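You operate a simulated robot arm through the tools that you are given. There is no shell and no other tool.

You are at the controls of a simulated robot arm. One attempt, no reset.

Task
Clamp the cream leg in the vice and deburr its end.
Fine: lay the lug between the jaws, turn the red vice knob till the grip gauge stands in green, use the purple deburring pad and put the pad back; the leg stays clamped. Set down upright: purple deburring pad. What is to be rubbed or washed off counts as gone when no trace of it is left.

The check looks at the end state, three seconds after you hand in, the way a careful person would. Anything else that was tipped, shoved, dropped, spilled or broken makes it a failure.

Robot
A 7-joint arm with a two-finger parallel gripper, fixed in place. Base frame: the origin is at the foot of the arm, x ahead of it, y to its left, z up. Lengths are in mm, angles in degrees, forces in N, time in s.
With the tool pointing down near the work surface it reaches from about 240 to 680 mm from the base axis. Its first joint turns from -66.0 to 66.0 degrees. Payload 2.4 kg.
Tool frame: the origin (TCP) lies between the finger pads and is the grasp point; the fingertips stand 30 mm ahead of it; z points along the fingers, y is the line along which they close. The gripper opens to 94 mm. The fingers are 28 mm wide and 10 mm thick; the gripper's body (50 by 96 mm) begins 55 mm behind the TCP.
Orientation is that of the tool frame in the base frame, as a unit quaternion [x, y, z, w]. With the fingers straight down and closing along the base's y, the tool's x points along the base's -x, its y along +y and its z along -z.

Tools
- The arm moves only by the tool servo_tool. Its argument "moves" is text: rows parted by semicolons, each of 7 numbers parted by spaces: the turn, a rotation vector about the base's x, y, z in units of 6 degrees (1.0 is 6 degrees), then the shift along the base's x, y, z in units of 30 mm (1.0 is 30 mm), then the opening, from 0 (shut) to 1 (fully open). In form: ax ay az tx ty tz grip; .... A call has 1 to 20 rows; each row shifts and turns the commanded pose from where the row before left it. A call with a number of a shift or a turn outside -1 to 1 is refused whole. A row lasts 0.2 s, in which the tool goes at most 50 mm and 8.6 degrees; a call with a longer step from one row to the next is refused whole, and so is a gripper value outside its range. Where a pose cannot be reached the arm comes as near as it can. A force on the tool above 90 N (or 10 N above the force at the start of the call, whichever is more), or a blocked arm, ends the call early, and 0.2 s more pass. The fingers move at their own pace (about 153 mm/s each) and stop on an object; they squeeze with about 42 N. The grip force told is the motor's: it shows also when the fingers shut on nothing. Time passes only in rows, and 0.2 s behind the last, so rows that do not move let the fingers close. It gives the time, the measured TCP pose, the force on the tool (base axes), the opening and the grip force at its end, in the units of the frame above (readings bear some noise), with the torque about the TCP (base axes, N m) and any sound that the robot's microphone picked up.
- Cameras (640 x 400 px; columns grow to the right, rows downward): "scene" is fixed at [31.4, 463.9, 1460.5]; the picture's right is [-0.82, -0.57, 0.00], its down [-0.24, 0.34, -0.91] and it looks along [0.52, -0.75, -0.42] (base axes); focal length 314 px, centre (320, 200). "wrist" rides on the gripper at [76, 14, -102] in the tool frame; the picture's right is [-0.18, 0.98, 0.00], its down [-0.75, -0.14, -0.64] and it looks along [-0.63, -0.12, 0.77] (tool axes); focal length 243 px, centre (320, 200). There is no depth. A picture from a camera that has moved, and an enlarged one, comes with that camera's place and axes in the base frame and with its lens.
- grab_frame(camera): a new picture of that camera. No time passes.
- enlarge(camera, box): a new picture of the part [left, top, right, bottom] of that camera's present view, enlarged. No time passes.
- job_done(): hands the job in; it is judged then, once.

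Nothing tells you positions but the pictures and the camera data. Unless the task says otherwise, let go and move clear before handing in.

The tools are called after "Emit:" by a JSON object that holds its "name" and its "arguments". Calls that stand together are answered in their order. servo_tool: Moves the arm, as the interface text tells. Its arguments: {"type":"object","properties":{"moves":{"type":"string"}},"required":["moves"]} The other tools are called the same way: grab_frame (camera) takes a picture; enlarge (camera, box) takes an enlarged picture of a part of a camera's view; job_done () hands the job in.

At the start:

```text
t: 0.0
tool_pos: [368.3, -227.3, 1289.8]
orientation: [0.0, 1.0, 0.0, 0.0]
wrist_force: [0.8, 0.1, 0.0]
wrist_torque: [0.0, -0.05, -0.03]
finger_gap: 94.1
grasp_force: 0.1
```

scene: 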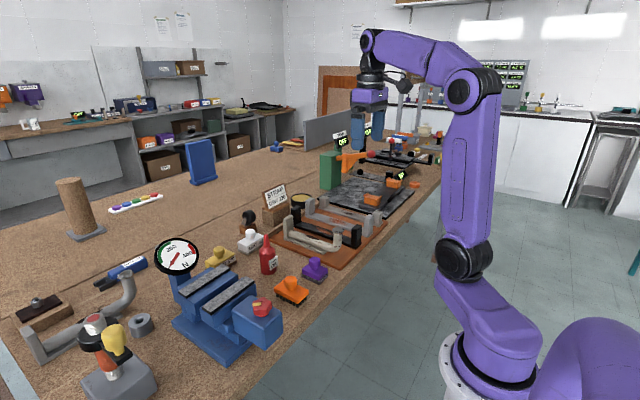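
wrist: 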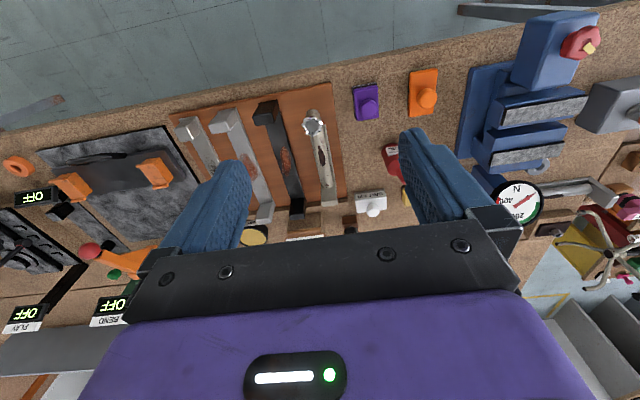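

I see a bench with a blue vice (red knob, gauge), a tray of legs in the middle and purple/orange pads near it. First I look closer at each area to find positions.

Emit:
{"name": "enlarge", "arguments": {"camera": "scene", "box": [150, 220, 350, 370]}}

Emit:
{"name": "enlarge", "arguments": {"camera": "scene", "box": [230, 170, 390, 290]}}

Emit:
{"name": "enlarge", "arguments": {"camera": "wrist", "box": [160, 60, 400, 240]}}

Emit:
{"name": "enlarge", "arguments": {"camera": "wrist", "box": [340, 0, 640, 240]}}

```text
2.67 times, centred on (250, 295) of scene
camera zoom: at [31.4, 463.9, 1460.5], right [-0.82, -0.57, 0.0], down [-0.24, 0.34, -0.91], along [0.52, -0.75, -0.42], focal length 836 px, centre (507, -53)
```

zoom: 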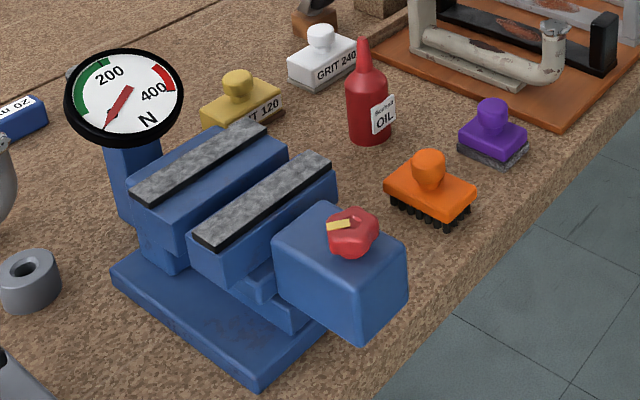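

```text
3.33 times, centred on (310, 230) of scene
camera zoom: at [31.4, 463.9, 1460.5], right [-0.82, -0.57, 0.0], down [-0.24, 0.34, -0.91], along [0.52, -0.75, -0.42], focal length 1045 px, centre (353, 100)
```

zoom: 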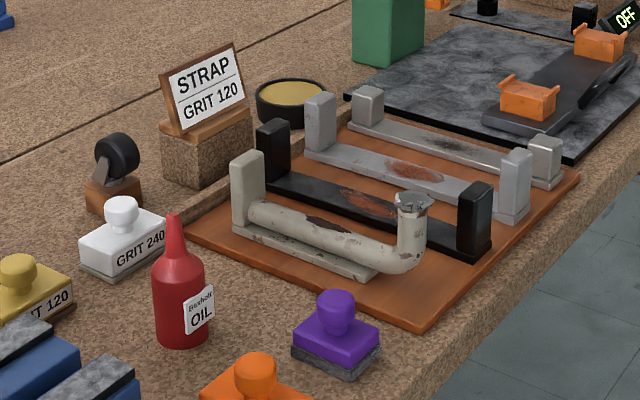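

```text
2.22 times, centred on (280, 150) of wrist
camera zoom: at [293.0, -213.9, 1392.2], right [0.18, 0.98, 0.0], down [0.75, -0.14, 0.64], along [0.63, -0.12, -0.77], focal length 539 px, centre (409, 311)
```

zoom: 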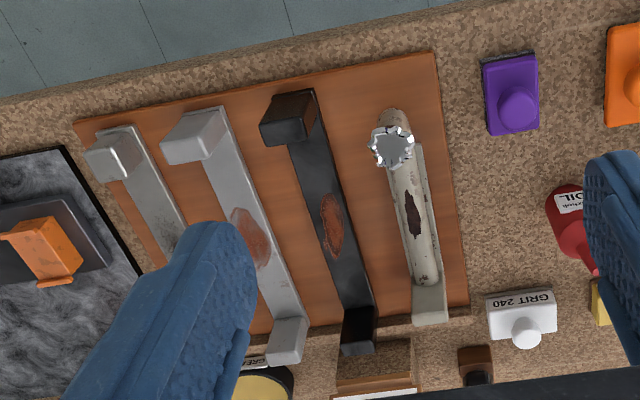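

```text
1.67 times, centred on (490, 120) of wrist
camera zoom: at [293.0, -213.9, 1392.2], right [0.18, 0.98, 0.0], down [0.75, -0.14, 0.64], along [0.63, -0.12, -0.77], focal length 404 px, centre (37, 333)
```

zoom: 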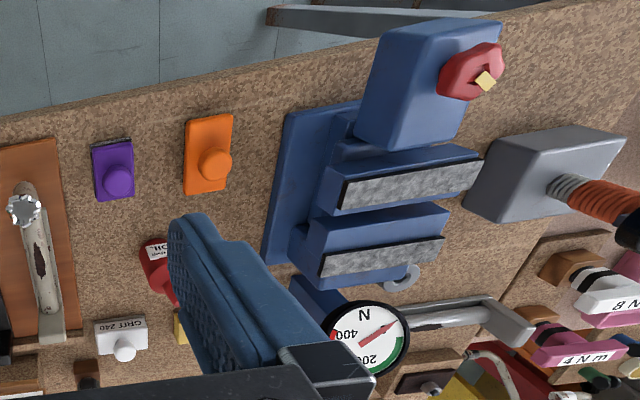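

The first pictures fix the burred end of the cream leg near (467, -261, 970), the purple pad handle near (473, -152, 920), and the vice knob near (406, 127, 996). I'll move the wrist camera closer to see the shape of the leg.

Emit:
{"name": "servo_tool", "arguments": {"moves": "0 0 0 0.067 -0.19 -0.944 1; 0 0 0 0.067 -0.19 -0.944 1; 0 0 0 0.067 -0.19 -0.944 1; 0 0 0 0.067 -0.19 -0.944 1; 0 0 0 0.067 -0.19 -0.944 1; 0 0 0 0.067 -0.19 -0.944 1; 0 0 0 0 0 0 1"}}

Emit:
{"name": "grab_frame", "arguments": {"camera": "wrist"}}

Emit:
{"name": "enlarge", "arguments": {"camera": "scene", "box": [285, 190, 345, 260]}}

```text
t: 1.6
tool_pos: [380.7, -260.8, 1120.6]
orientation: [-0.001, 1.0, 0.0, 0.0]
wrist_force: [0.1, 0.0, -0.1]
wrist_torque: [0.02, -0.01, -0.01]
finger_gap: 94.1
grasp_force: 0.1
```

```text
taken
camera wrist: at [305.3, -248.4, 1222.2], right [0.18, 0.98, 0.0], down [0.75, -0.14, 0.64], along [0.63, -0.12, -0.77], focal length 243 px, centre (320, 200)
```

wrist: 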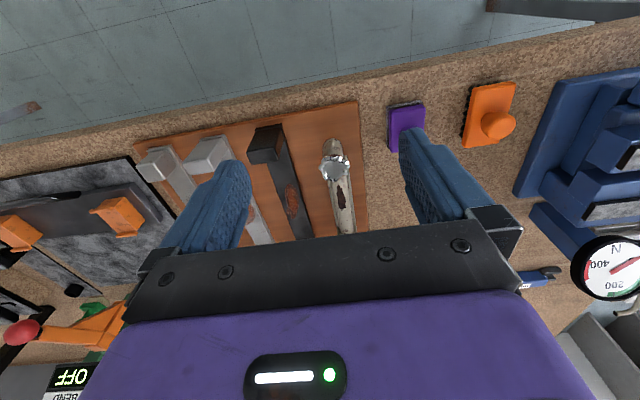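

```text
5.71 times, centred on (315, 225) of scene
camera zoom: at [31.4, 463.9, 1460.5], right [-0.82, -0.57, 0.0], down [-0.24, 0.34, -0.91], along [0.52, -0.75, -0.42], focal length 1792 px, centre (349, 57)
```

zoom: 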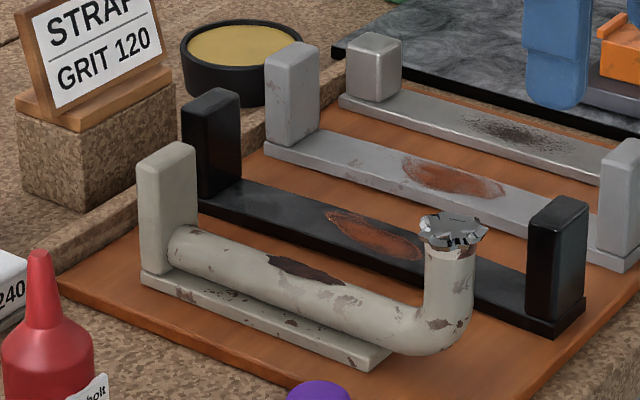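

The leg has a flat base plate, a post at its far end, and a tube with a burred end facing up. I'll enlarge the wrist view of the leg to measure it.

Emit:
{"name": "enlarge", "arguments": {"camera": "wrist", "box": [250, 120, 410, 240]}}

Emit:
{"name": "enlarge", "arguments": {"camera": "wrist", "box": [480, 60, 640, 180]}}

```text
3.33 times, centred on (330, 180) of wrist
camera zoom: at [305.3, -248.4, 1222.2], right [0.18, 0.98, 0.0], down [0.75, -0.14, 0.64], along [0.63, -0.12, -0.77], focal length 809 px, centre (287, 267)
```

zoom: 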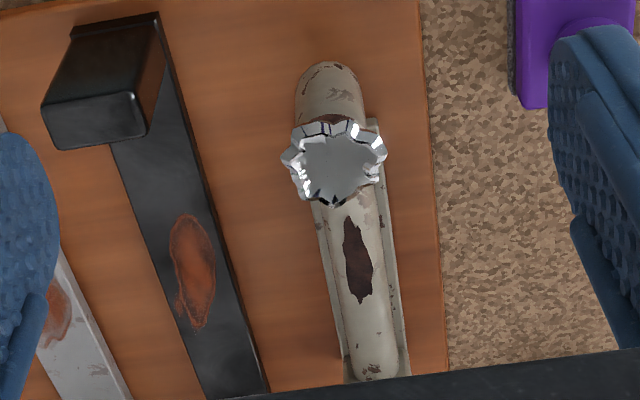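

```text
3.33 times, centred on (560, 120) of wrist
camera zoom: at [305.3, -248.4, 1222.2], right [0.18, 0.98, 0.0], down [0.75, -0.14, 0.64], along [0.63, -0.12, -0.77], focal length 809 px, centre (-480, 467)
```

zoom: 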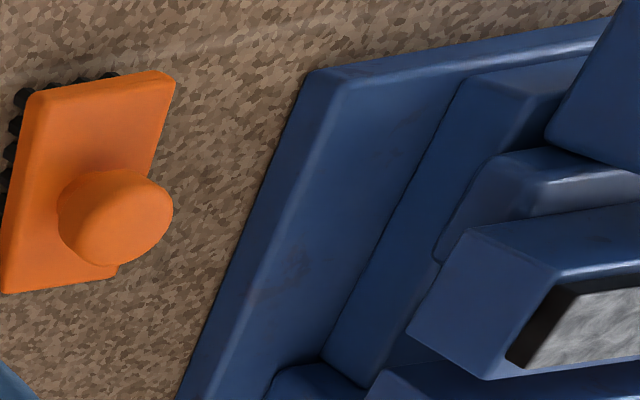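

Next I look at the vice from nearer.

Emit:
{"name": "servo_tool", "arguments": {"moves": "0 0 0 -0.074 0.93 0.143 1; 0 0 0 -0.074 0.93 0.143 1; 0 0 0 -0.074 0.93 0.143 1; 0 0 0 -0.074 0.93 0.143 1; 0 0 0 -0.074 0.93 0.143 1; 0 0 0 -0.074 0.93 0.143 1; 0 0 0 -0.074 0.93 0.143 1; 0 0 0 -0.074 0.93 0.143 1; 0 0 0 -0.074 0.93 0.143 1; 0 0 0 -0.074 0.93 0.143 1; 0 0 0 -0.074 0.93 0.143 1; 0 0 0 -0.074 0.93 0.143 1; 0 0 0 -0.074 0.93 0.143 1; 0 0 0 -0.074 0.93 0.143 1; 0 0 0 0 0 0 1"}}

Emit:
{"name": "grab_frame", "arguments": {"camera": "wrist"}}

Emit:
{"name": "enlarge", "arguments": {"camera": "wrist", "box": [220, 80, 420, 230]}}

Emit:
{"name": "enlarge", "arguments": {"camera": "scene", "box": [160, 230, 290, 370]}}

```text
t: 4.8
tool_pos: [349.2, 129.6, 1180.4]
orientation: [0.0, 1.0, -0.001, 0.0]
wrist_force: [0.1, 0.0, 0.0]
wrist_torque: [-0.01, 0.03, -0.02]
finger_gap: 94.0
grasp_force: 0.1
```

```text
taken
camera wrist: at [274.9, 143.1, 1282.2], right [0.18, 0.98, 0.0], down [0.75, -0.14, 0.64], along [0.63, -0.12, -0.77], focal length 243 px, centre (320, 200)
```

wrist: 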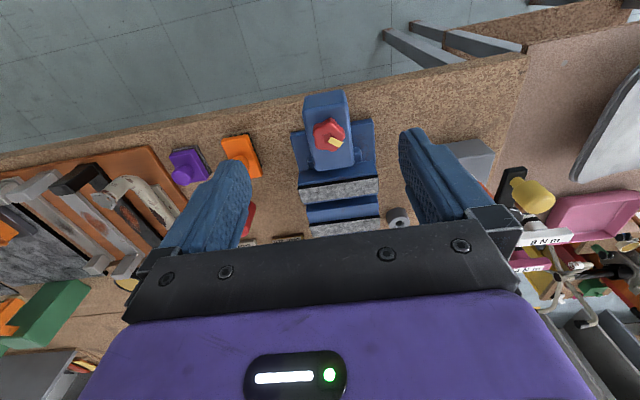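

```text
2.67 times, centred on (320, 155) of wrist
camera zoom: at [274.9, 143.1, 1282.2], right [0.18, 0.98, 0.0], down [0.75, -0.14, 0.64], along [0.63, -0.12, -0.77], focal length 647 px, centre (320, 320)
```

zoom: 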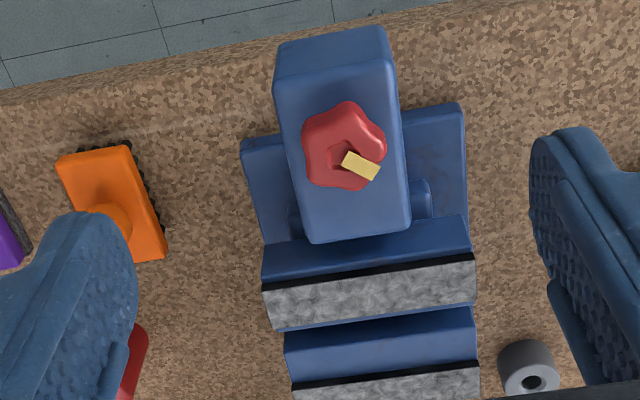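

```text
2.86 times, centred on (225, 300) of scene
camera zoom: at [31.4, 463.9, 1460.5], right [-0.82, -0.57, 0.0], down [-0.24, 0.34, -0.91], along [0.52, -0.75, -0.42], focal length 896 px, centre (591, -86)
```

zoom: 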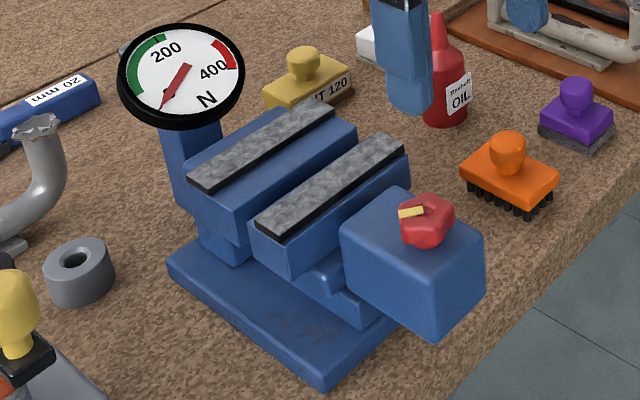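

The vice knob turns about a vertical axis and the jaws run along y, with a gap of about 60 mm. I'll look at the similar grey pipe at the left, to understand how a leg is shaped, and at the gauge.

Emit:
{"name": "enlarge", "arguments": {"camera": "scene", "box": [0, 250, 180, 400]}}

Emit:
{"name": "enlarge", "arguments": {"camera": "scene", "box": [145, 230, 215, 280]}}

Emit:
{"name": "enlarge", "arguments": {"camera": "wrist", "box": [20, 130, 200, 280]}}

```text
2.67 times, centred on (90, 325) of scene
camera zoom: at [31.4, 463.9, 1460.5], right [-0.82, -0.57, 0.0], down [-0.24, 0.34, -0.91], along [0.52, -0.75, -0.42], focal length 836 px, centre (933, -133)
```

zoom: 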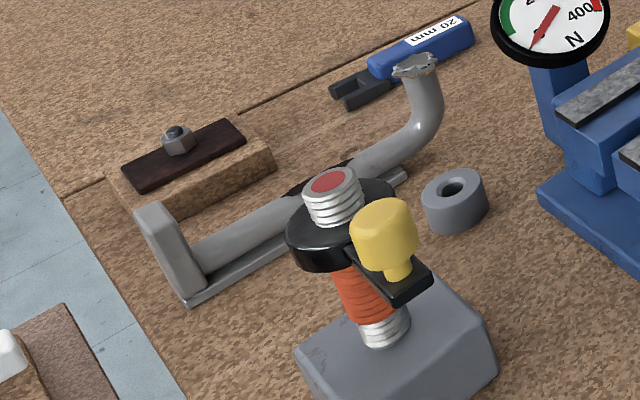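

```text
8.00 times, centred on (180, 255) of scene
camera zoom: at [31.4, 463.9, 1460.5], right [-0.82, -0.57, 0.0], down [-0.24, 0.34, -0.91], along [0.52, -0.75, -0.42], focal length 2509 px, centre (1440, -240)
```

zoom: 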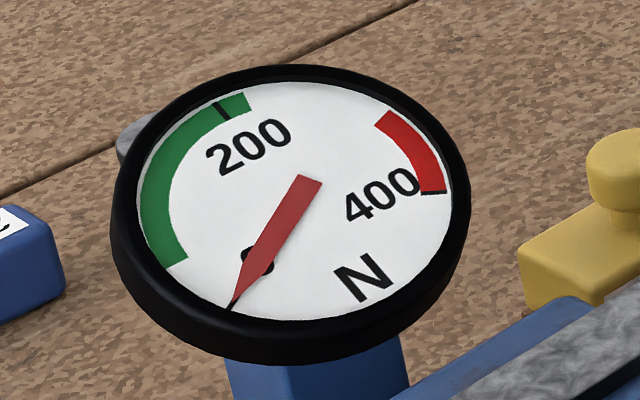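

```text
2.67 times, centred on (110, 205) of wrist
camera zoom: at [274.9, 143.1, 1282.2], right [0.18, 0.98, 0.0], down [0.75, -0.14, 0.64], along [0.63, -0.12, -0.77], focal length 647 px, centre (880, 187)
```

zoom: 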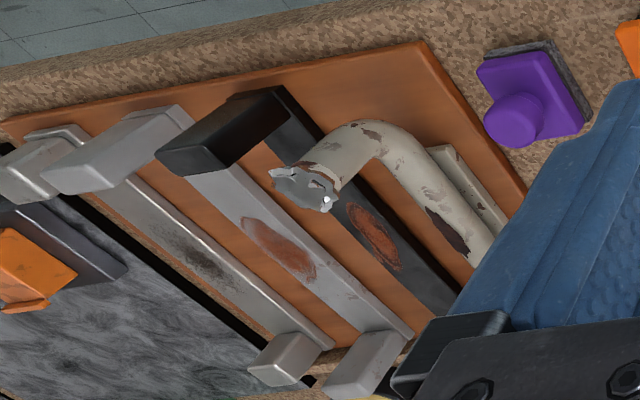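

The gauge reads 0 with green from about 50 to 220. I'll turn the tool 90° about z and look along the jaw gap from its -y end.

Emit:
{"name": "servo_tool", "arguments": {"moves": "0 0 1 0.436 -0.311 -0.178 1; 0 0 1 0.436 -0.311 -0.178 1; 0 0 1 0.436 -0.311 -0.178 1; 0 0 1 0.436 -0.311 -0.178 1; 0 0 1 0.436 -0.311 -0.178 1; 0 0 1 0.436 -0.311 -0.178 1; 0 0 1 0.436 -0.311 -0.178 1; 0 0 1 0.436 -0.311 -0.178 1; 0 0 1 0.436 -0.311 -0.178 1; 0 0 1 0.436 -0.311 -0.178 1; 0 0 1 0.436 -0.311 -0.178 1; 0 0 1 0.436 -0.311 -0.178 1; 0 0 1 0.436 -0.311 -0.178 1; 0 0 1 0.436 -0.311 -0.178 1; 0 0 1 0.436 -0.311 -0.178 1; 0 0 0 0 0 0 1"}}

Emit:
{"name": "grab_frame", "arguments": {"camera": "wrist"}}

Emit:
{"name": "enlarge", "arguments": {"camera": "wrist", "box": [220, 80, 420, 230]}}

```text
t: 8.2
tool_pos: [545.1, -8.9, 1101.8]
orientation: [-0.707, 0.707, -0.001, -0.001]
wrist_force: [0.0, 0.5, 0.1]
wrist_torque: [-0.02, 0.01, 0.05]
finger_gap: 94.1
grasp_force: 0.0
```

```text
taken
camera wrist: at [532.4, -87.1, 1203.6], right [-0.98, 0.18, 0.0], down [0.14, 0.75, 0.64], along [0.12, 0.63, -0.77], focal length 243 px, centre (320, 200)
```

wrist: 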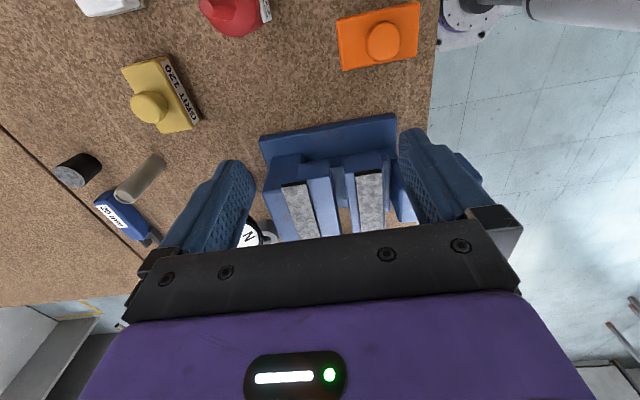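

```text
2.67 times, centred on (320, 155) of wrist
camera zoom: at [532.4, -87.1, 1203.6], right [-0.98, 0.18, 0.0], down [0.14, 0.75, 0.64], along [0.12, 0.63, -0.77], focal length 647 px, centre (320, 320)
```

zoom: 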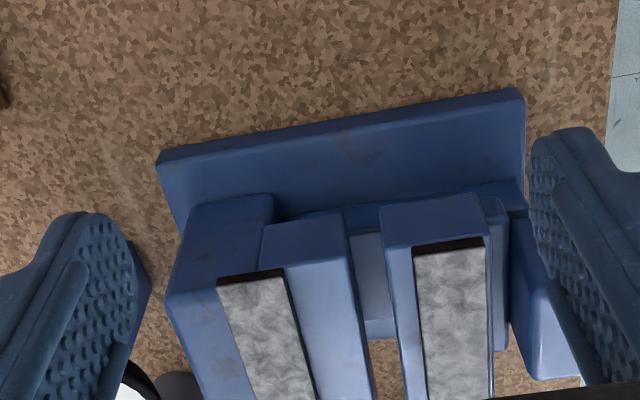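

Emit:
{"name": "enlarge", "arguments": {"camera": "wrist", "box": [255, 140, 405, 235]}}

Emit:
{"name": "enlarge", "arguments": {"camera": "scene", "box": [165, 250, 255, 330]}}

```text
4.21 times, centred on (330, 188) of wrist
camera zoom: at [532.4, -87.1, 1203.6], right [-0.98, 0.18, 0.0], down [0.14, 0.75, 0.64], along [0.12, 0.63, -0.77], focal length 1022 px, centre (278, 253)
```

zoom: 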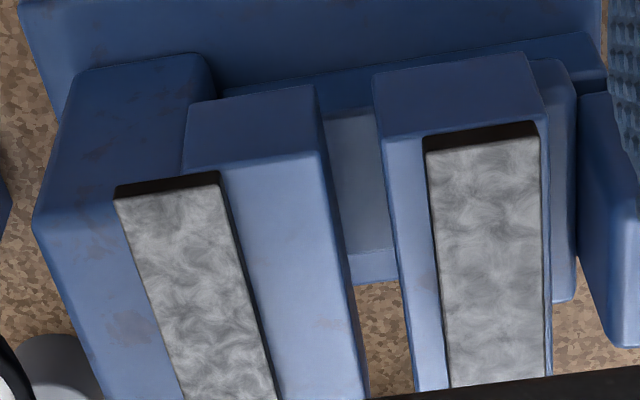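

```text
5.00 times, centred on (210, 290) of scene
camera zoom: at [31.4, 463.9, 1460.5], right [-0.82, -0.57, 0.0], down [-0.24, 0.34, -0.91], along [0.52, -0.75, -0.42], focal length 1568 px, centre (870, -250)
```

zoom: 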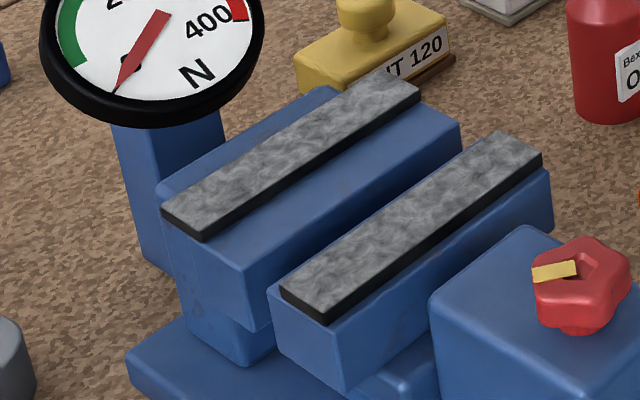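

The gap between the jaws is only about 17 mm, so I need the exact shape of the leg. I enlarge the leg's post and plate.

Emit:
{"name": "enlarge", "arguments": {"camera": "scene", "box": [290, 210, 322, 230]}}

Emit:
{"name": "enlarge", "arguments": {"camera": "scene", "box": [288, 205, 348, 255]}}

Emit:
{"name": "enlarge", "arguments": {"camera": "scene", "box": [20, 290, 80, 340]}}

```text
16.00 times, centred on (306, 220) of scene
camera zoom: at [31.4, 463.9, 1460.5], right [-0.82, -0.57, 0.0], down [-0.24, 0.34, -0.91], along [0.52, -0.75, -0.42], focal length 5018 px, centre (544, -120)
```

zoom: 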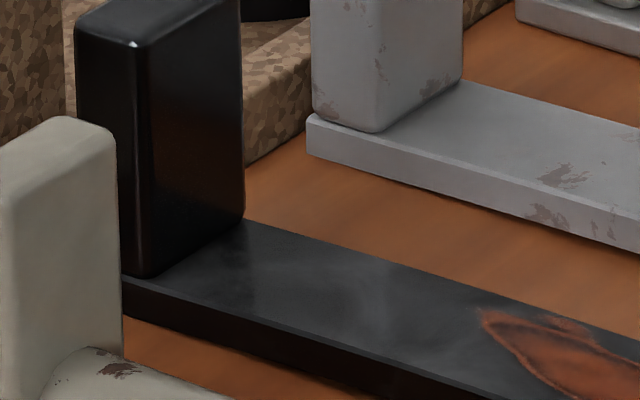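

```text
8.00 times, centred on (318, 230) of scene
camera zoom: at [31.4, 463.9, 1460.5], right [-0.82, -0.57, 0.0], down [-0.24, 0.34, -0.91], along [0.52, -0.75, -0.42], focal length 2509 px, centre (336, -40)
```

zoom: 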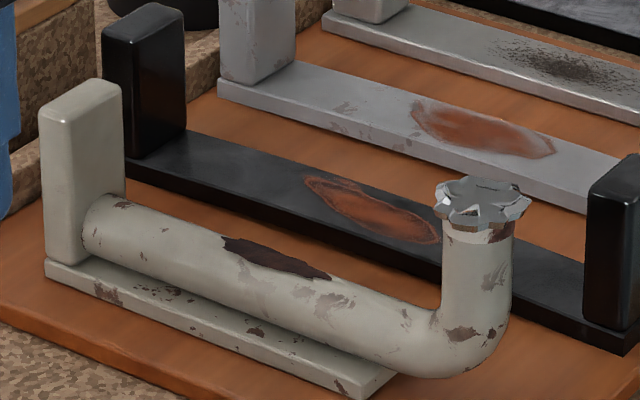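

```text
8.00 times, centred on (50, 315) of scene
camera zoom: at [31.4, 463.9, 1460.5], right [-0.82, -0.57, 0.0], down [-0.24, 0.34, -0.91], along [0.52, -0.75, -0.42], focal length 2509 px, centre (2480, -720)
```

zoom: 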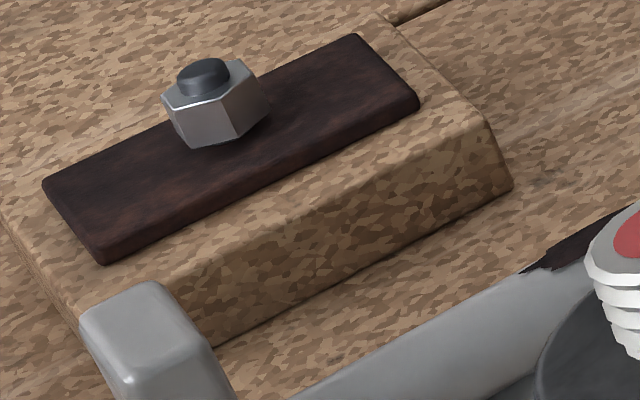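

The jaw gap decides how the leg goes in, so I tilt the tool to put the camera right above the vice looking straight down.

Emit:
{"name": "servo_tool", "arguments": {"moves": "-0.936 0 0 0 0.648 0.23 1; -0.936 0 0 0 0.648 0.23 1; -0.936 0 0 0 0.648 0.23 1; -0.936 0 0 0 0.648 0.23 1; -0.936 0 0 0 0.648 0.23 1; -0.936 0 0 0 0.648 0.23 1; -0.936 0 0 0 0.648 0.23 1; 0 0 0 0 0 0 1"}}

Emit:
{"name": "grab_frame", "arguments": {"camera": "wrist"}}

Emit:
{"name": "enlarge", "arguments": {"camera": "wrist", "box": [240, 100, 400, 220]}}

```text
t: 10.0
tool_pos: [545.0, 127.0, 1148.1]
orientation: [0.666, -0.666, 0.239, 0.238]
wrist_force: [-0.4, -0.1, 0.1]
wrist_torque: [0.02, -0.02, -0.03]
finger_gap: 94.0
grasp_force: 0.1
```

```text
taken
camera wrist: at [532.1, 131.7, 1276.3], right [-0.98, 0.14, -0.12], down [0.14, 0.99, 0.02], along [0.12, 0.0, -0.99], focal length 243 px, centre (320, 200)
```

wrist: 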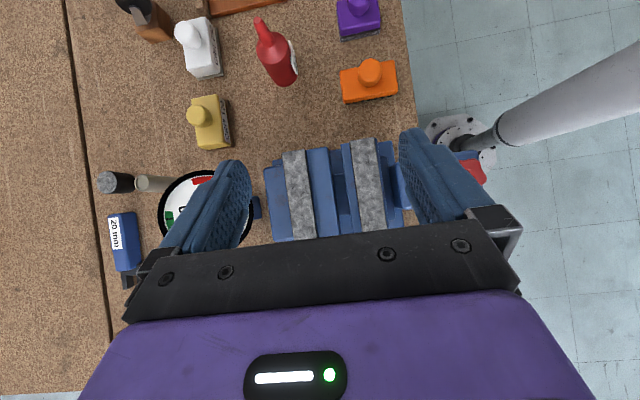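

```text
3.33 times, centred on (320, 160) of wrist
camera zoom: at [532.1, 131.7, 1276.3], right [-0.98, 0.14, -0.12], down [0.14, 0.99, 0.02], along [0.12, 0.0, -0.99], focal length 809 px, centre (320, 333)
```

zoom: 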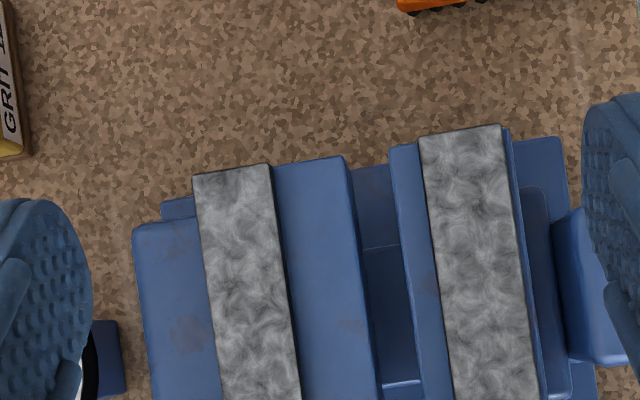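

Seen from above, the gap between the blue blocks is about 15 mm and there is a ledge inside each grey strip. I'll look at the jaws from the side, along y, to see their profile.

Emit:
{"name": "servo_tool", "arguments": {"moves": "0.94 0 0 0 -0.374 -0.281 1; 0.94 0 0 0 -0.374 -0.281 1; 0.94 0 0 0 -0.374 -0.281 1; 0.94 0 0 0 -0.374 -0.281 1; 0.94 0 0 0 -0.374 -0.281 1; 0.94 0 0 0 -0.374 -0.281 1; 0.94 0 0 0 -0.374 -0.281 1; 0.94 0 0 0 -0.374 -0.281 1; 0.94 0 0 0 -0.374 -0.281 1; 0.94 0 0 0 -0.374 -0.281 1; 0.94 0 0 0 -0.374 -0.281 1; 0.94 0 0 0 -0.374 -0.281 1; 0.94 0 0 0 -0.374 -0.281 1; 0.94 0 0 0 -0.374 -0.281 1; 0 0 0 0 0 0 1"}}

Emit:
{"name": "grab_frame", "arguments": {"camera": "wrist"}}

Emit:
{"name": "enlarge", "arguments": {"camera": "wrist", "box": [240, 100, 400, 220]}}

```text
t: 13.2
tool_pos: [544.3, -31.4, 1031.3]
orientation: [0.665, -0.665, -0.24, -0.241]
wrist_force: [-1.0, 0.0, -0.5]
wrist_torque: [-0.01, 0.02, 0.01]
finger_gap: 93.8
grasp_force: 0.0
```

```text
taken
camera wrist: at [532.7, -156.2, 1061.5], right [-0.98, 0.14, 0.12], down [0.14, 0.17, 0.98], along [0.12, 0.98, -0.19], focal length 243 px, centre (320, 200)
```

wrist: 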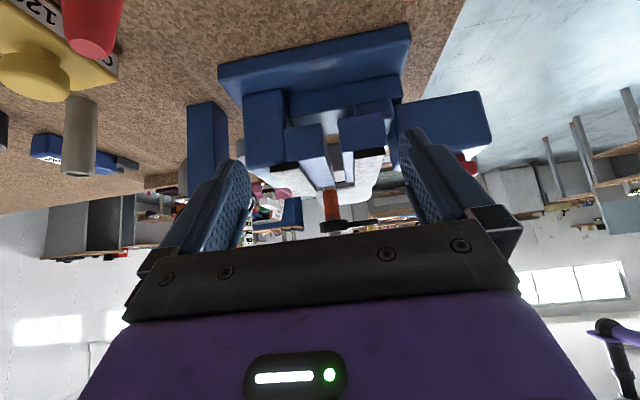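

```text
3.33 times, centred on (320, 160) of wrist
camera zoom: at [532.7, -156.2, 1061.5], right [-0.98, 0.14, 0.12], down [0.14, 0.17, 0.98], along [0.12, 0.98, -0.19], focal length 809 px, centre (320, 333)
```

zoom: 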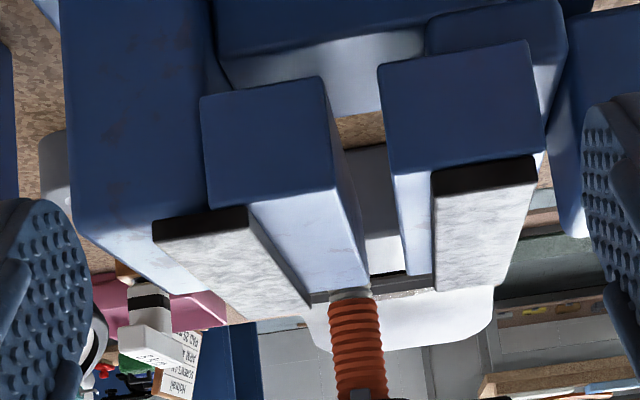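

The jaws are two blue blocks with a slide (floor) about 67 mm below their tops. I'll check posters and signs for hints on how the leg goes in.

Emit:
{"name": "enlarge", "arguments": {"camera": "scene", "box": [148, 5, 200, 45]}}

Emit:
{"name": "enlarge", "arguments": {"camera": "scene", "box": [485, 50, 535, 90]}}

Emit:
{"name": "enlarge", "arguments": {"camera": "scene", "box": [340, 15, 400, 55]}}

Emit:
{"name": "enlarge", "arguments": {"camera": "scene", "box": [310, 120, 450, 220]}}

```text
10.00 times, centred on (174, 25) of scene
camera zoom: at [31.4, 463.9, 1460.5], right [-0.82, -0.57, 0.0], down [-0.24, 0.34, -0.91], along [0.52, -0.75, -0.42], focal length 3136 px, centre (1780, 1950)
```

zoom: 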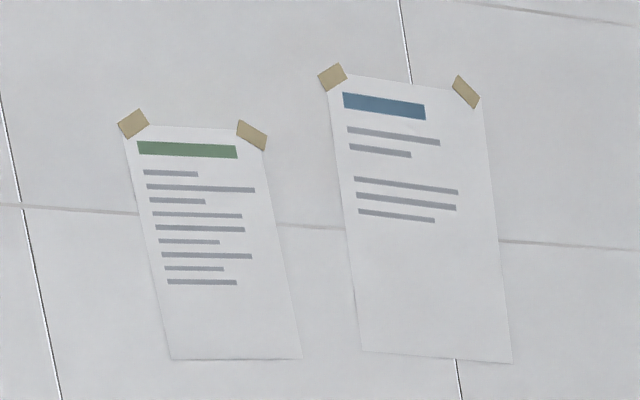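

```text
10.00 times, centred on (510, 70) of scene
camera zoom: at [31.4, 463.9, 1460.5], right [-0.82, -0.57, 0.0], down [-0.24, 0.34, -0.91], along [0.52, -0.75, -0.42], focal length 3136 px, centre (-1580, 1500)
```

zoom: 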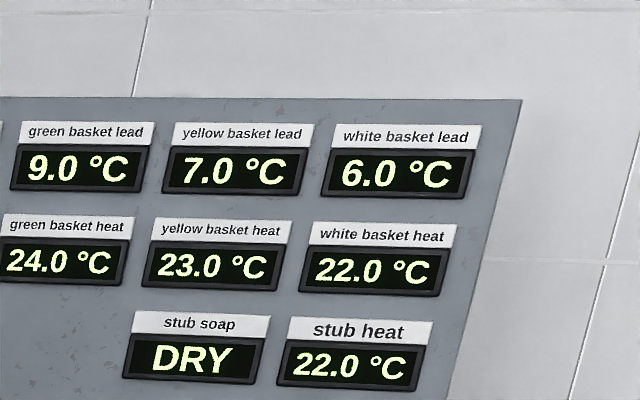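

```text
10.00 times, centred on (370, 35) of scene
camera zoom: at [31.4, 463.9, 1460.5], right [-0.82, -0.57, 0.0], down [-0.24, 0.34, -0.91], along [0.52, -0.75, -0.42], focal length 3136 px, centre (-180, 1850)
```

zoom: 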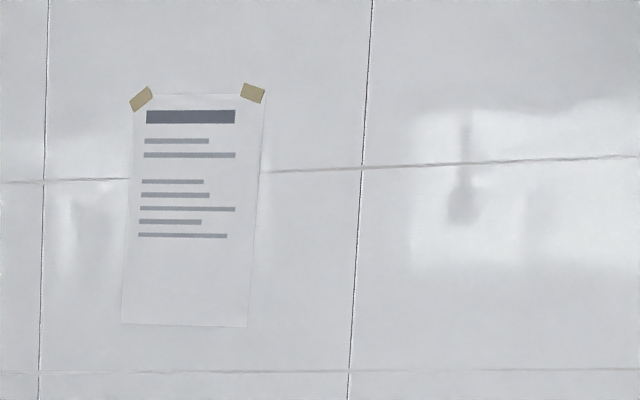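

```text
4.00 times, centred on (380, 170) of scene
camera zoom: at [31.4, 463.9, 1460.5], right [-0.82, -0.57, 0.0], down [-0.24, 0.34, -0.91], along [0.52, -0.75, -0.42], focal length 1254 px, centre (80, 320)
```

zoom: 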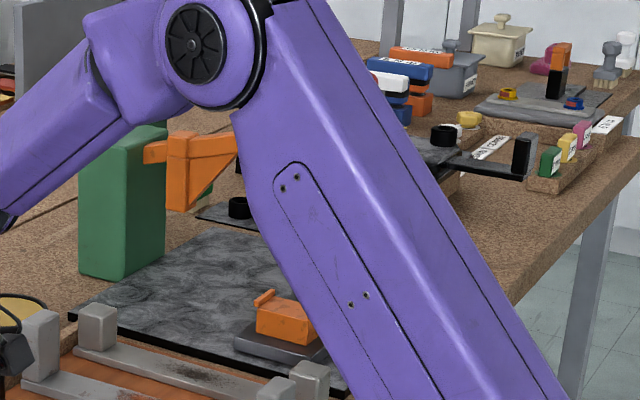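

No usable hints there. I'll go above the knob with the tool straight down, to test how the knob moves the jaw (opening direction first).

Emit:
{"name": "servo_tool", "arguments": {"moves": "-0.945 0 0 0 0 0.43 1; -0.945 0 0 0 0 0.43 1; -0.945 0 0 0 0 0.43 1; -0.945 0 0 0 0 0.43 1; -0.945 0 0 0 0 0.43 1; -0.945 0 0 0 0 0.43 1; -0.945 0 0 0 0 0.43 1; 0 0 0 0 0 0 1"}}

Emit:
{"name": "servo_tool", "arguments": {"moves": "0 0 -1 -0.313 0.356 0 1; 0 0 -1 -0.313 0.356 0 1; 0 0 -1 -0.313 0.356 0 1; 0 0 -1 -0.313 0.356 0 1; 0 0 -1 -0.313 0.356 0 1; 0 0 -1 -0.313 0.356 0 1; 0 0 -1 -0.313 0.356 0 1; 0 0 -1 -0.313 0.356 0 1; 0 0 -1 -0.313 0.356 0 1; 0 0 -1 -0.313 0.356 0 1; 0 0 -1 -0.313 0.356 0 1; 0 0 -1 -0.313 0.356 0 1; 0 0 -1 -0.313 0.356 0 1; 0 0 -1 -0.313 0.356 0 1; 0 0 -1 -0.313 0.356 0 1; 0 0 0 0 0 0 1"}}

Emit:
{"name": "grab_frame", "arguments": {"camera": "wrist"}}

Emit:
{"name": "enlarge", "arguments": {"camera": "wrist", "box": [240, 100, 400, 220]}}

```text
t: 15.0
tool_pos: [545.4, -31.2, 1122.5]
orientation: [-0.707, 0.707, -0.002, -0.001]
wrist_force: [-0.2, 0.7, -0.2]
wrist_torque: [-0.02, -0.02, 0.04]
finger_gap: 94.1
grasp_force: 0.0
```

```text
t: 18.4
tool_pos: [404.5, 129.6, 1122.1]
orientation: [0.0, 1.0, -0.001, 0.0]
wrist_force: [-0.9, 0.5, -0.3]
wrist_torque: [0.01, 0.02, -0.03]
finger_gap: 94.4
grasp_force: 0.1
```

```text
taken
camera wrist: at [329.4, 142.6, 1224.3], right [0.18, 0.98, 0.0], down [0.75, -0.14, 0.64], along [0.63, -0.12, -0.77], focal length 243 px, centre (320, 200)
```

wrist: 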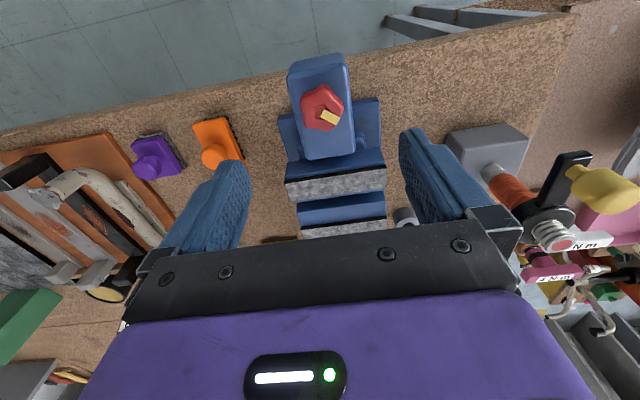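

```text
3.33 times, centred on (320, 160) of wrist
camera zoom: at [329.4, 142.6, 1224.3], right [0.18, 0.98, 0.0], down [0.75, -0.14, 0.64], along [0.63, -0.12, -0.77], focal length 809 px, centre (320, 333)
```

zoom: 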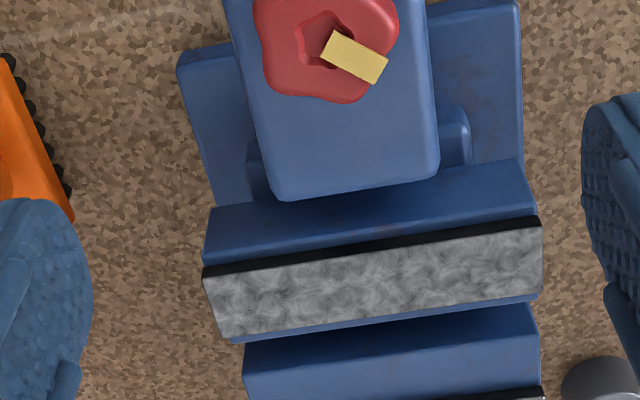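

I descend on the knob and close the fingers on it.

Emit:
{"name": "servo_tool", "arguments": {"moves": "0 0 0 -0.02 0 -0.93 1; 0 0 0 -0.02 0 -0.93 1; 0 0 0 0 0 -0.93 1; 0 0 0 0 0 -0.9 1; 0 0 0 0 0 0 1"}}

Emit:
{"name": "grab_frame", "arguments": {"camera": "wrist"}}

Emit:
{"name": "grab_frame", "arguments": {"camera": "scene"}}

```text
t: 19.6
tool_pos: [403.8, 128.6, 1009.9]
orientation: [0.001, 1.0, -0.001, -0.001]
wrist_force: [0.5, -0.2, 0.1]
wrist_torque: [-0.01, 0.0, 0.0]
finger_gap: 94.2
grasp_force: 0.1
```

```text
taken
camera wrist: at [329.0, 142.1, 1113.1], right [0.18, 0.98, 0.0], down [0.75, -0.14, 0.64], along [0.63, -0.12, -0.77], focal length 243 px, centre (320, 200)
```

wrist: 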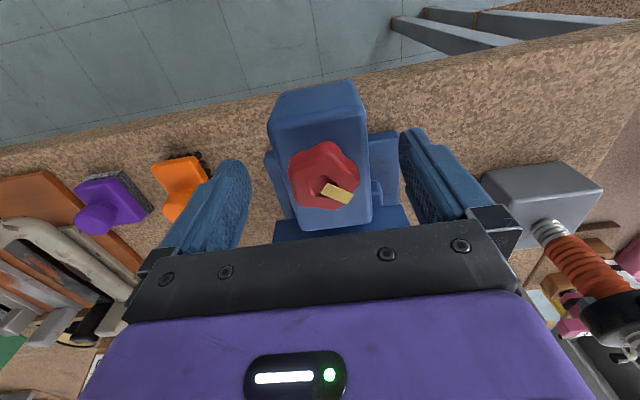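

```text
taken
```

scene: 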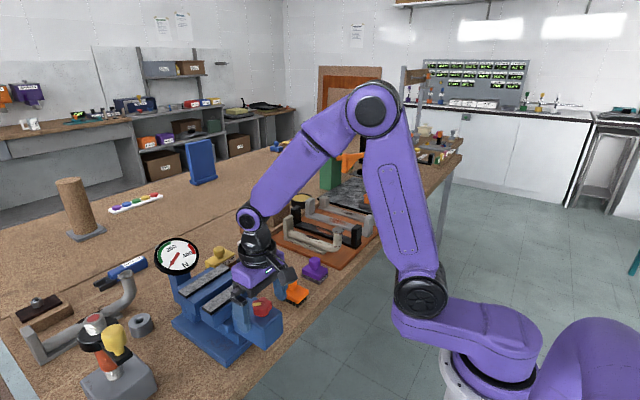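

Emit:
{"name": "servo_tool", "arguments": {"moves": "0 0 0 0 0 0 0; 0 0 0 0 0 0 0; 0 0 0 0 0 0 0"}}

Emit:
{"name": "enlarge", "arguments": {"camera": "wrist", "box": [220, 80, 420, 230]}}

```text
t: 20.4
tool_pos: [402.0, 129.8, 1011.9]
orientation: [-0.002, 1.0, 0.0, -0.002]
wrist_force: [0.2, 8.3, -7.2]
wrist_torque: [0.32, -0.46, 0.03]
finger_gap: 36.9
grasp_force: 45.6
```

```text
2.67 times, centred on (320, 155) of wrist
camera zoom: at [329.0, 142.9, 1113.2], right [0.18, 0.98, 0.0], down [0.75, -0.14, 0.64], along [0.63, -0.12, -0.77], focal length 647 px, centre (320, 320)
```

zoom: 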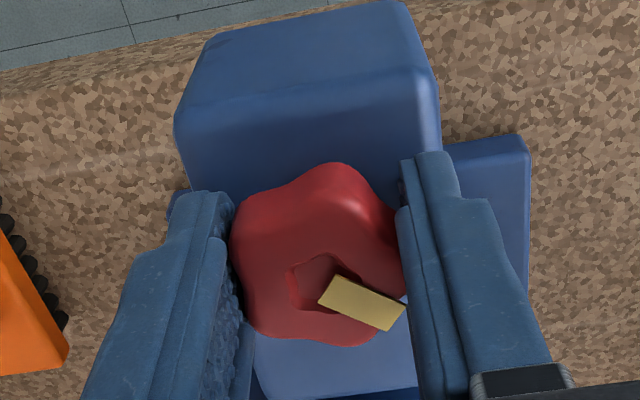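

Gripped the knob (37 mm). I turn it 30° counter-clockwise (about +z) as a test.

Emit:
{"name": "servo_tool", "arguments": {"moves": "0 0 1 0 0 0 0; 0 0 1 0 0 0 0; 0 0 1 0 0 0 0; 0 0 1 0 0 0 0; 0 0 1 0 0 0 0; 0 0 0 0 0 0 0"}}

Emit:
{"name": "enlarge", "arguments": {"camera": "wrist", "box": [220, 80, 420, 230]}}

Emit:
{"name": "enlarge", "arguments": {"camera": "scene", "box": [165, 250, 255, 330]}}

Emit:
{"name": "enlarge", "arguments": {"camera": "scene", "box": [145, 230, 215, 280]}}

```text
t: 21.8
tool_pos: [402.3, 127.9, 1010.9]
orientation: [-0.259, 0.966, 0.0, -0.002]
wrist_force: [-2.1, 2.1, -13.9]
wrist_torque: [0.35, -0.58, 0.0]
finger_gap: 36.7
grasp_force: 44.7
```

```text
2.67 times, centred on (320, 155) of wrist
camera zoom: at [331.6, 102.0, 1113.5], right [-0.33, 0.94, 0.0], down [0.72, 0.26, 0.64], along [0.6, 0.21, -0.77], focal length 647 px, centre (320, 320)
```

zoom: 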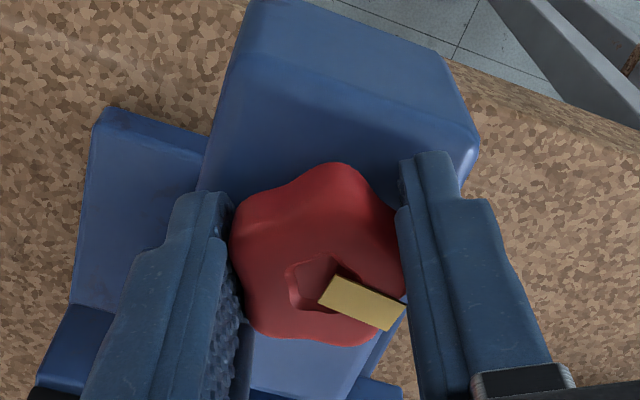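

```text
5.00 times, centred on (210, 290) of scene
camera zoom: at [31.5, 464.0, 1460.5], right [-0.82, -0.57, 0.0], down [-0.24, 0.34, -0.91], along [0.52, -0.75, -0.42], focal length 1568 px, centre (870, -250)
```

zoom: 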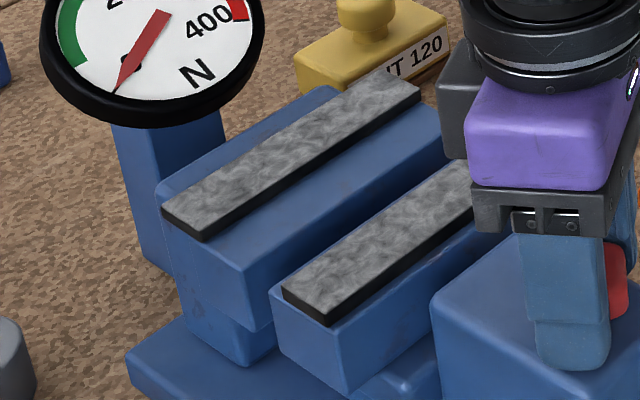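

```text
8.00 times, centred on (180, 255) of scene
camera zoom: at [31.5, 464.0, 1460.5], right [-0.82, -0.57, 0.0], down [-0.24, 0.34, -0.91], along [0.52, -0.75, -0.42], focal length 2509 px, centre (1440, -240)
```

zoom: 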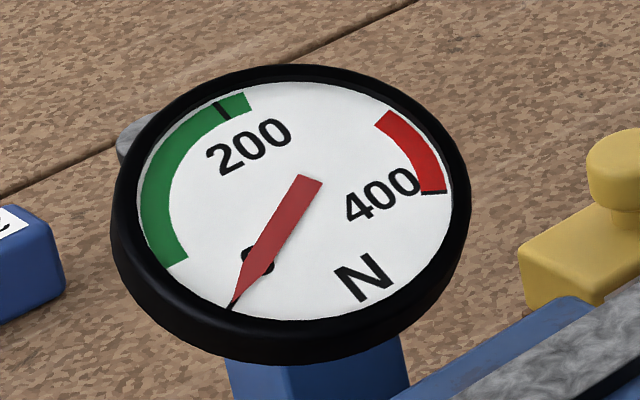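

The knob turns with the hand; no visible jaw motion yet. I turn on another 60° counter-clockwise and compare.

Emit:
{"name": "servo_tool", "arguments": {"moves": "0 0 1 0 0 0 0; 0 0 1 0 0 0 0; 0 0 1 0 0 0 0; 0 0 1 0 0 0 0; 0 0 1 0 0 0 0; 0 0 1 0 0 0 0; 0 0 1 0 0 0 0; 0 0 1 0 0 0 0; 0 0 1 0 0 0 0; 0 0 1 0 0 0 0; 0 0 0 0 0 0 0"}}

Emit:
{"name": "enlarge", "arguments": {"camera": "scene", "box": [165, 250, 255, 330]}}

Emit:
{"name": "enlarge", "arguments": {"camera": "wrist", "box": [220, 80, 420, 230]}}

```text
t: 24.2
tool_pos: [402.4, 129.1, 1011.1]
orientation: [0.708, -0.706, 0.0, 0.001]
wrist_force: [-7.0, -21.7, -3.0]
wrist_torque: [-0.5, -0.27, 0.03]
finger_gap: 36.0
grasp_force: 45.1
```

```text
5.00 times, centred on (210, 290) of scene
camera zoom: at [31.2, 463.3, 1460.7], right [-0.82, -0.57, 0.0], down [-0.24, 0.34, -0.91], along [0.52, -0.75, -0.42], focal length 1568 px, centre (870, -250)
```

zoom: 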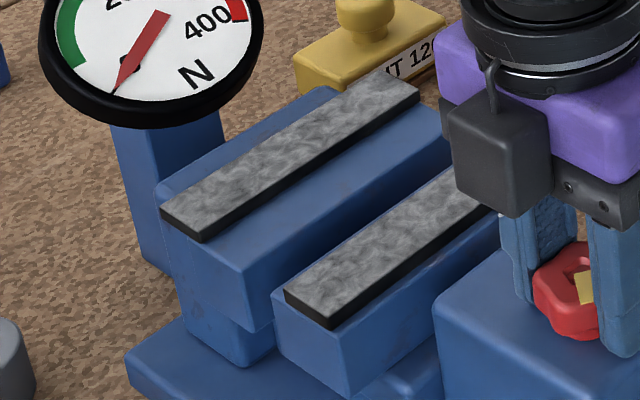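

```text
2.67 times, centred on (320, 155) of wrist
camera zoom: at [390.2, 51.1, 1113.5], right [-0.98, 0.18, 0.0], down [0.14, 0.76, 0.64], along [0.12, 0.63, -0.77], focal length 647 px, centre (320, 320)
```

zoom: 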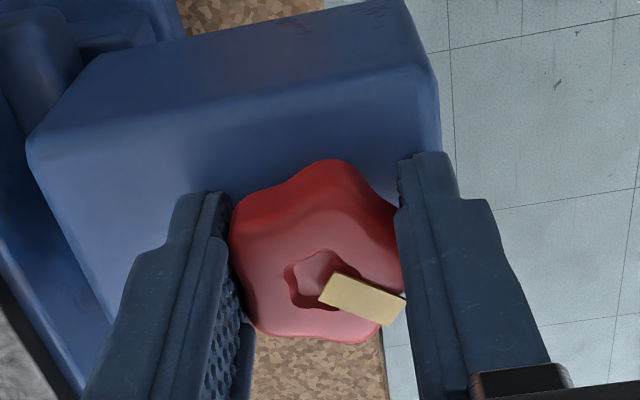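

Turning counter-clockwise opens the jaw by about 2–3 mm per quarter turn. I let go, rise, and go back toward the leg to measure its plate width exactly.

Emit:
{"name": "servo_tool", "arguments": {"moves": "0 0 0 0 0 0 1; 0 0 0 0 0 0 1; 0 0 0 0 0 0.9 1; 0 0 0 0 0 0.9 1; 0 0 0 0 0 0.9 1; 0 0 0 0 0 0.9 1; 0 0 0 0 0 0.9 1; 0 0 0 0 0 0 1"}}

Emit:
{"name": "enlarge", "arguments": {"camera": "scene", "box": [165, 250, 285, 350]}}

Emit:
{"name": "grab_frame", "arguments": {"camera": "wrist"}}

```text
t: 26.0
tool_pos: [402.5, 129.5, 1146.2]
orientation: [0.708, -0.707, 0.001, 0.0]
wrist_force: [1.1, 0.3, 0.2]
wrist_torque: [-0.01, 0.0, 0.04]
finger_gap: 93.7
grasp_force: 0.0
```

```text
4.00 times, centred on (225, 300) of scene
camera zoom: at [31.4, 463.9, 1460.5], right [-0.82, -0.57, 0.0], down [-0.24, 0.34, -0.91], along [0.52, -0.75, -0.42], focal length 1254 px, centre (700, -200)
```

zoom: 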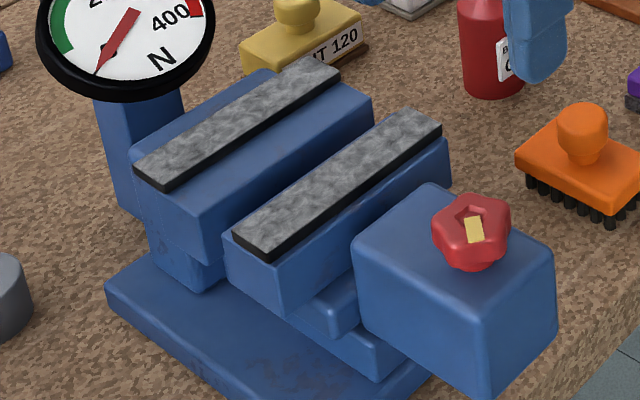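

```text
taken
camera wrist: at [389.5, 52.3, 1249.2], right [-0.98, 0.18, 0.0], down [0.14, 0.75, 0.64], along [0.12, 0.63, -0.77], focal length 243 px, centre (320, 200)
```

wrist: 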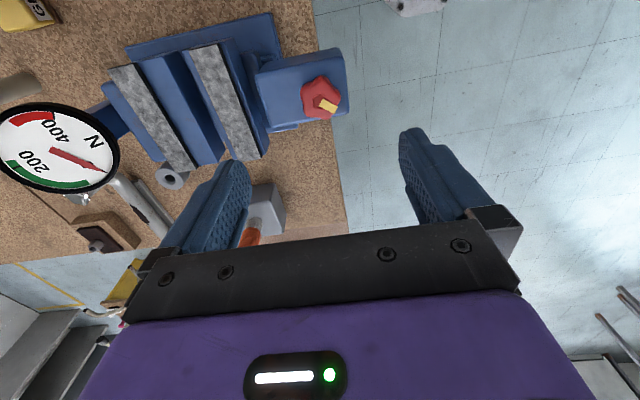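

Now back over the leg's near end for a close measuring view.

Emit:
{"name": "servo_tool", "arguments": {"moves": "0 0 -1 0.062 -0.853 -0.158 1; 0 0 -1 0.062 -0.853 -0.158 1; 0 0 -1 0.062 -0.853 -0.158 1; 0 0 -1 0.062 -0.853 -0.158 1; 0 0 -1 0.062 -0.853 -0.158 1; 0 0 -1 0.062 -0.853 -0.158 1; 0 0 -1 0.062 -0.853 -0.158 1; 0 0 -1 0.062 -0.853 -0.158 1; 0 0 -1 0.062 -0.853 -0.158 1; 0 0 -1 0.062 -0.853 -0.158 1; 0 0 -1 0.062 -0.853 -0.158 1; 0 0 -1 0.062 -0.853 -0.158 1; 0 0 -1 0.062 -0.853 -0.158 1; 0 0 -1 0.062 -0.853 -0.158 1; 0 0 -1 0.062 -0.853 -0.158 1; 0 0 0 0 0 0 1"}}

Emit:
{"name": "grab_frame", "arguments": {"camera": "wrist"}}

Emit:
{"name": "enlarge", "arguments": {"camera": "wrist", "box": [260, 110, 400, 230]}}

Emit:
{"name": "enlarge", "arguments": {"camera": "scene", "box": [165, 250, 255, 330]}}

```text
t: 29.4
tool_pos: [431.3, -255.3, 1074.0]
orientation: [0.001, 1.0, 0.0, -0.001]
wrist_force: [0.3, 0.4, -0.3]
wrist_torque: [-0.03, 0.0, 0.03]
finger_gap: 94.0
grasp_force: 0.1
```

```text
taken
camera wrist: at [357.5, -242.2, 1178.0], right [0.19, 0.98, 0.0], down [0.75, -0.14, 0.64], along [0.63, -0.12, -0.77], focal length 243 px, centre (320, 200)
```

wrist: 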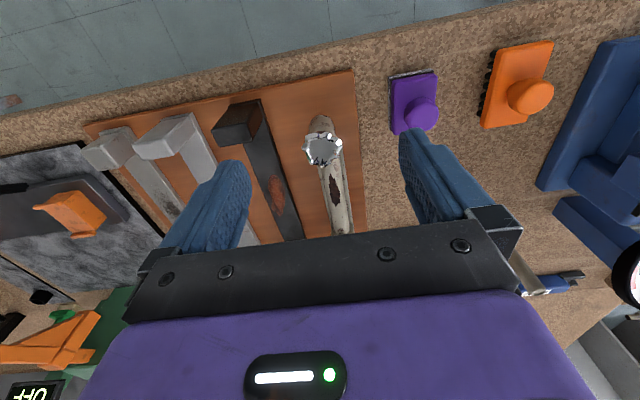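

```text
3.33 times, centred on (330, 170) of wrist
camera zoom: at [357.5, -242.2, 1178.0], right [0.19, 0.98, 0.0], down [0.75, -0.14, 0.64], along [0.63, -0.12, -0.77], focal length 809 px, centre (287, 300)
```

zoom: 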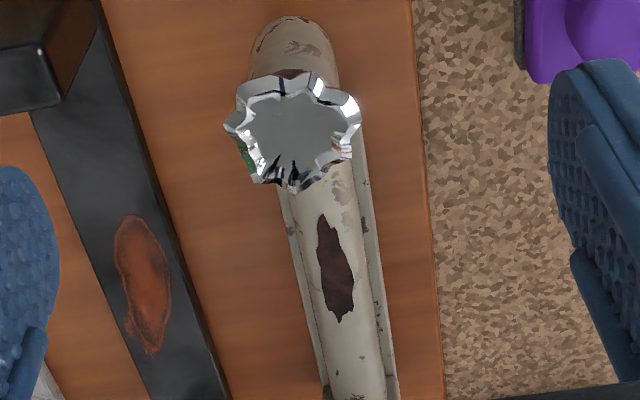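

```text
5.00 times, centred on (210, 290) of scene
camera zoom: at [31.4, 463.9, 1460.5], right [-0.82, -0.57, 0.0], down [-0.24, 0.34, -0.91], along [0.52, -0.75, -0.42], focal length 1568 px, centre (870, -250)
```

zoom: 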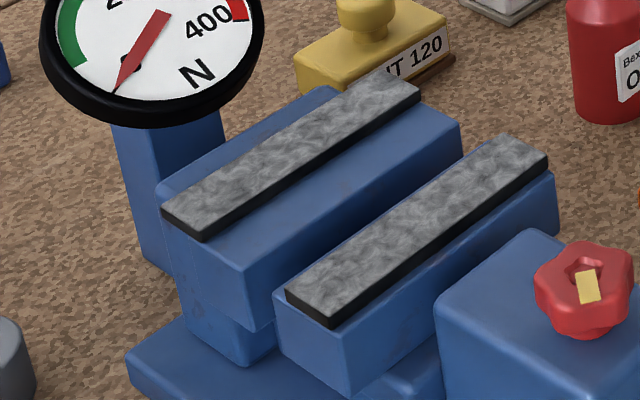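

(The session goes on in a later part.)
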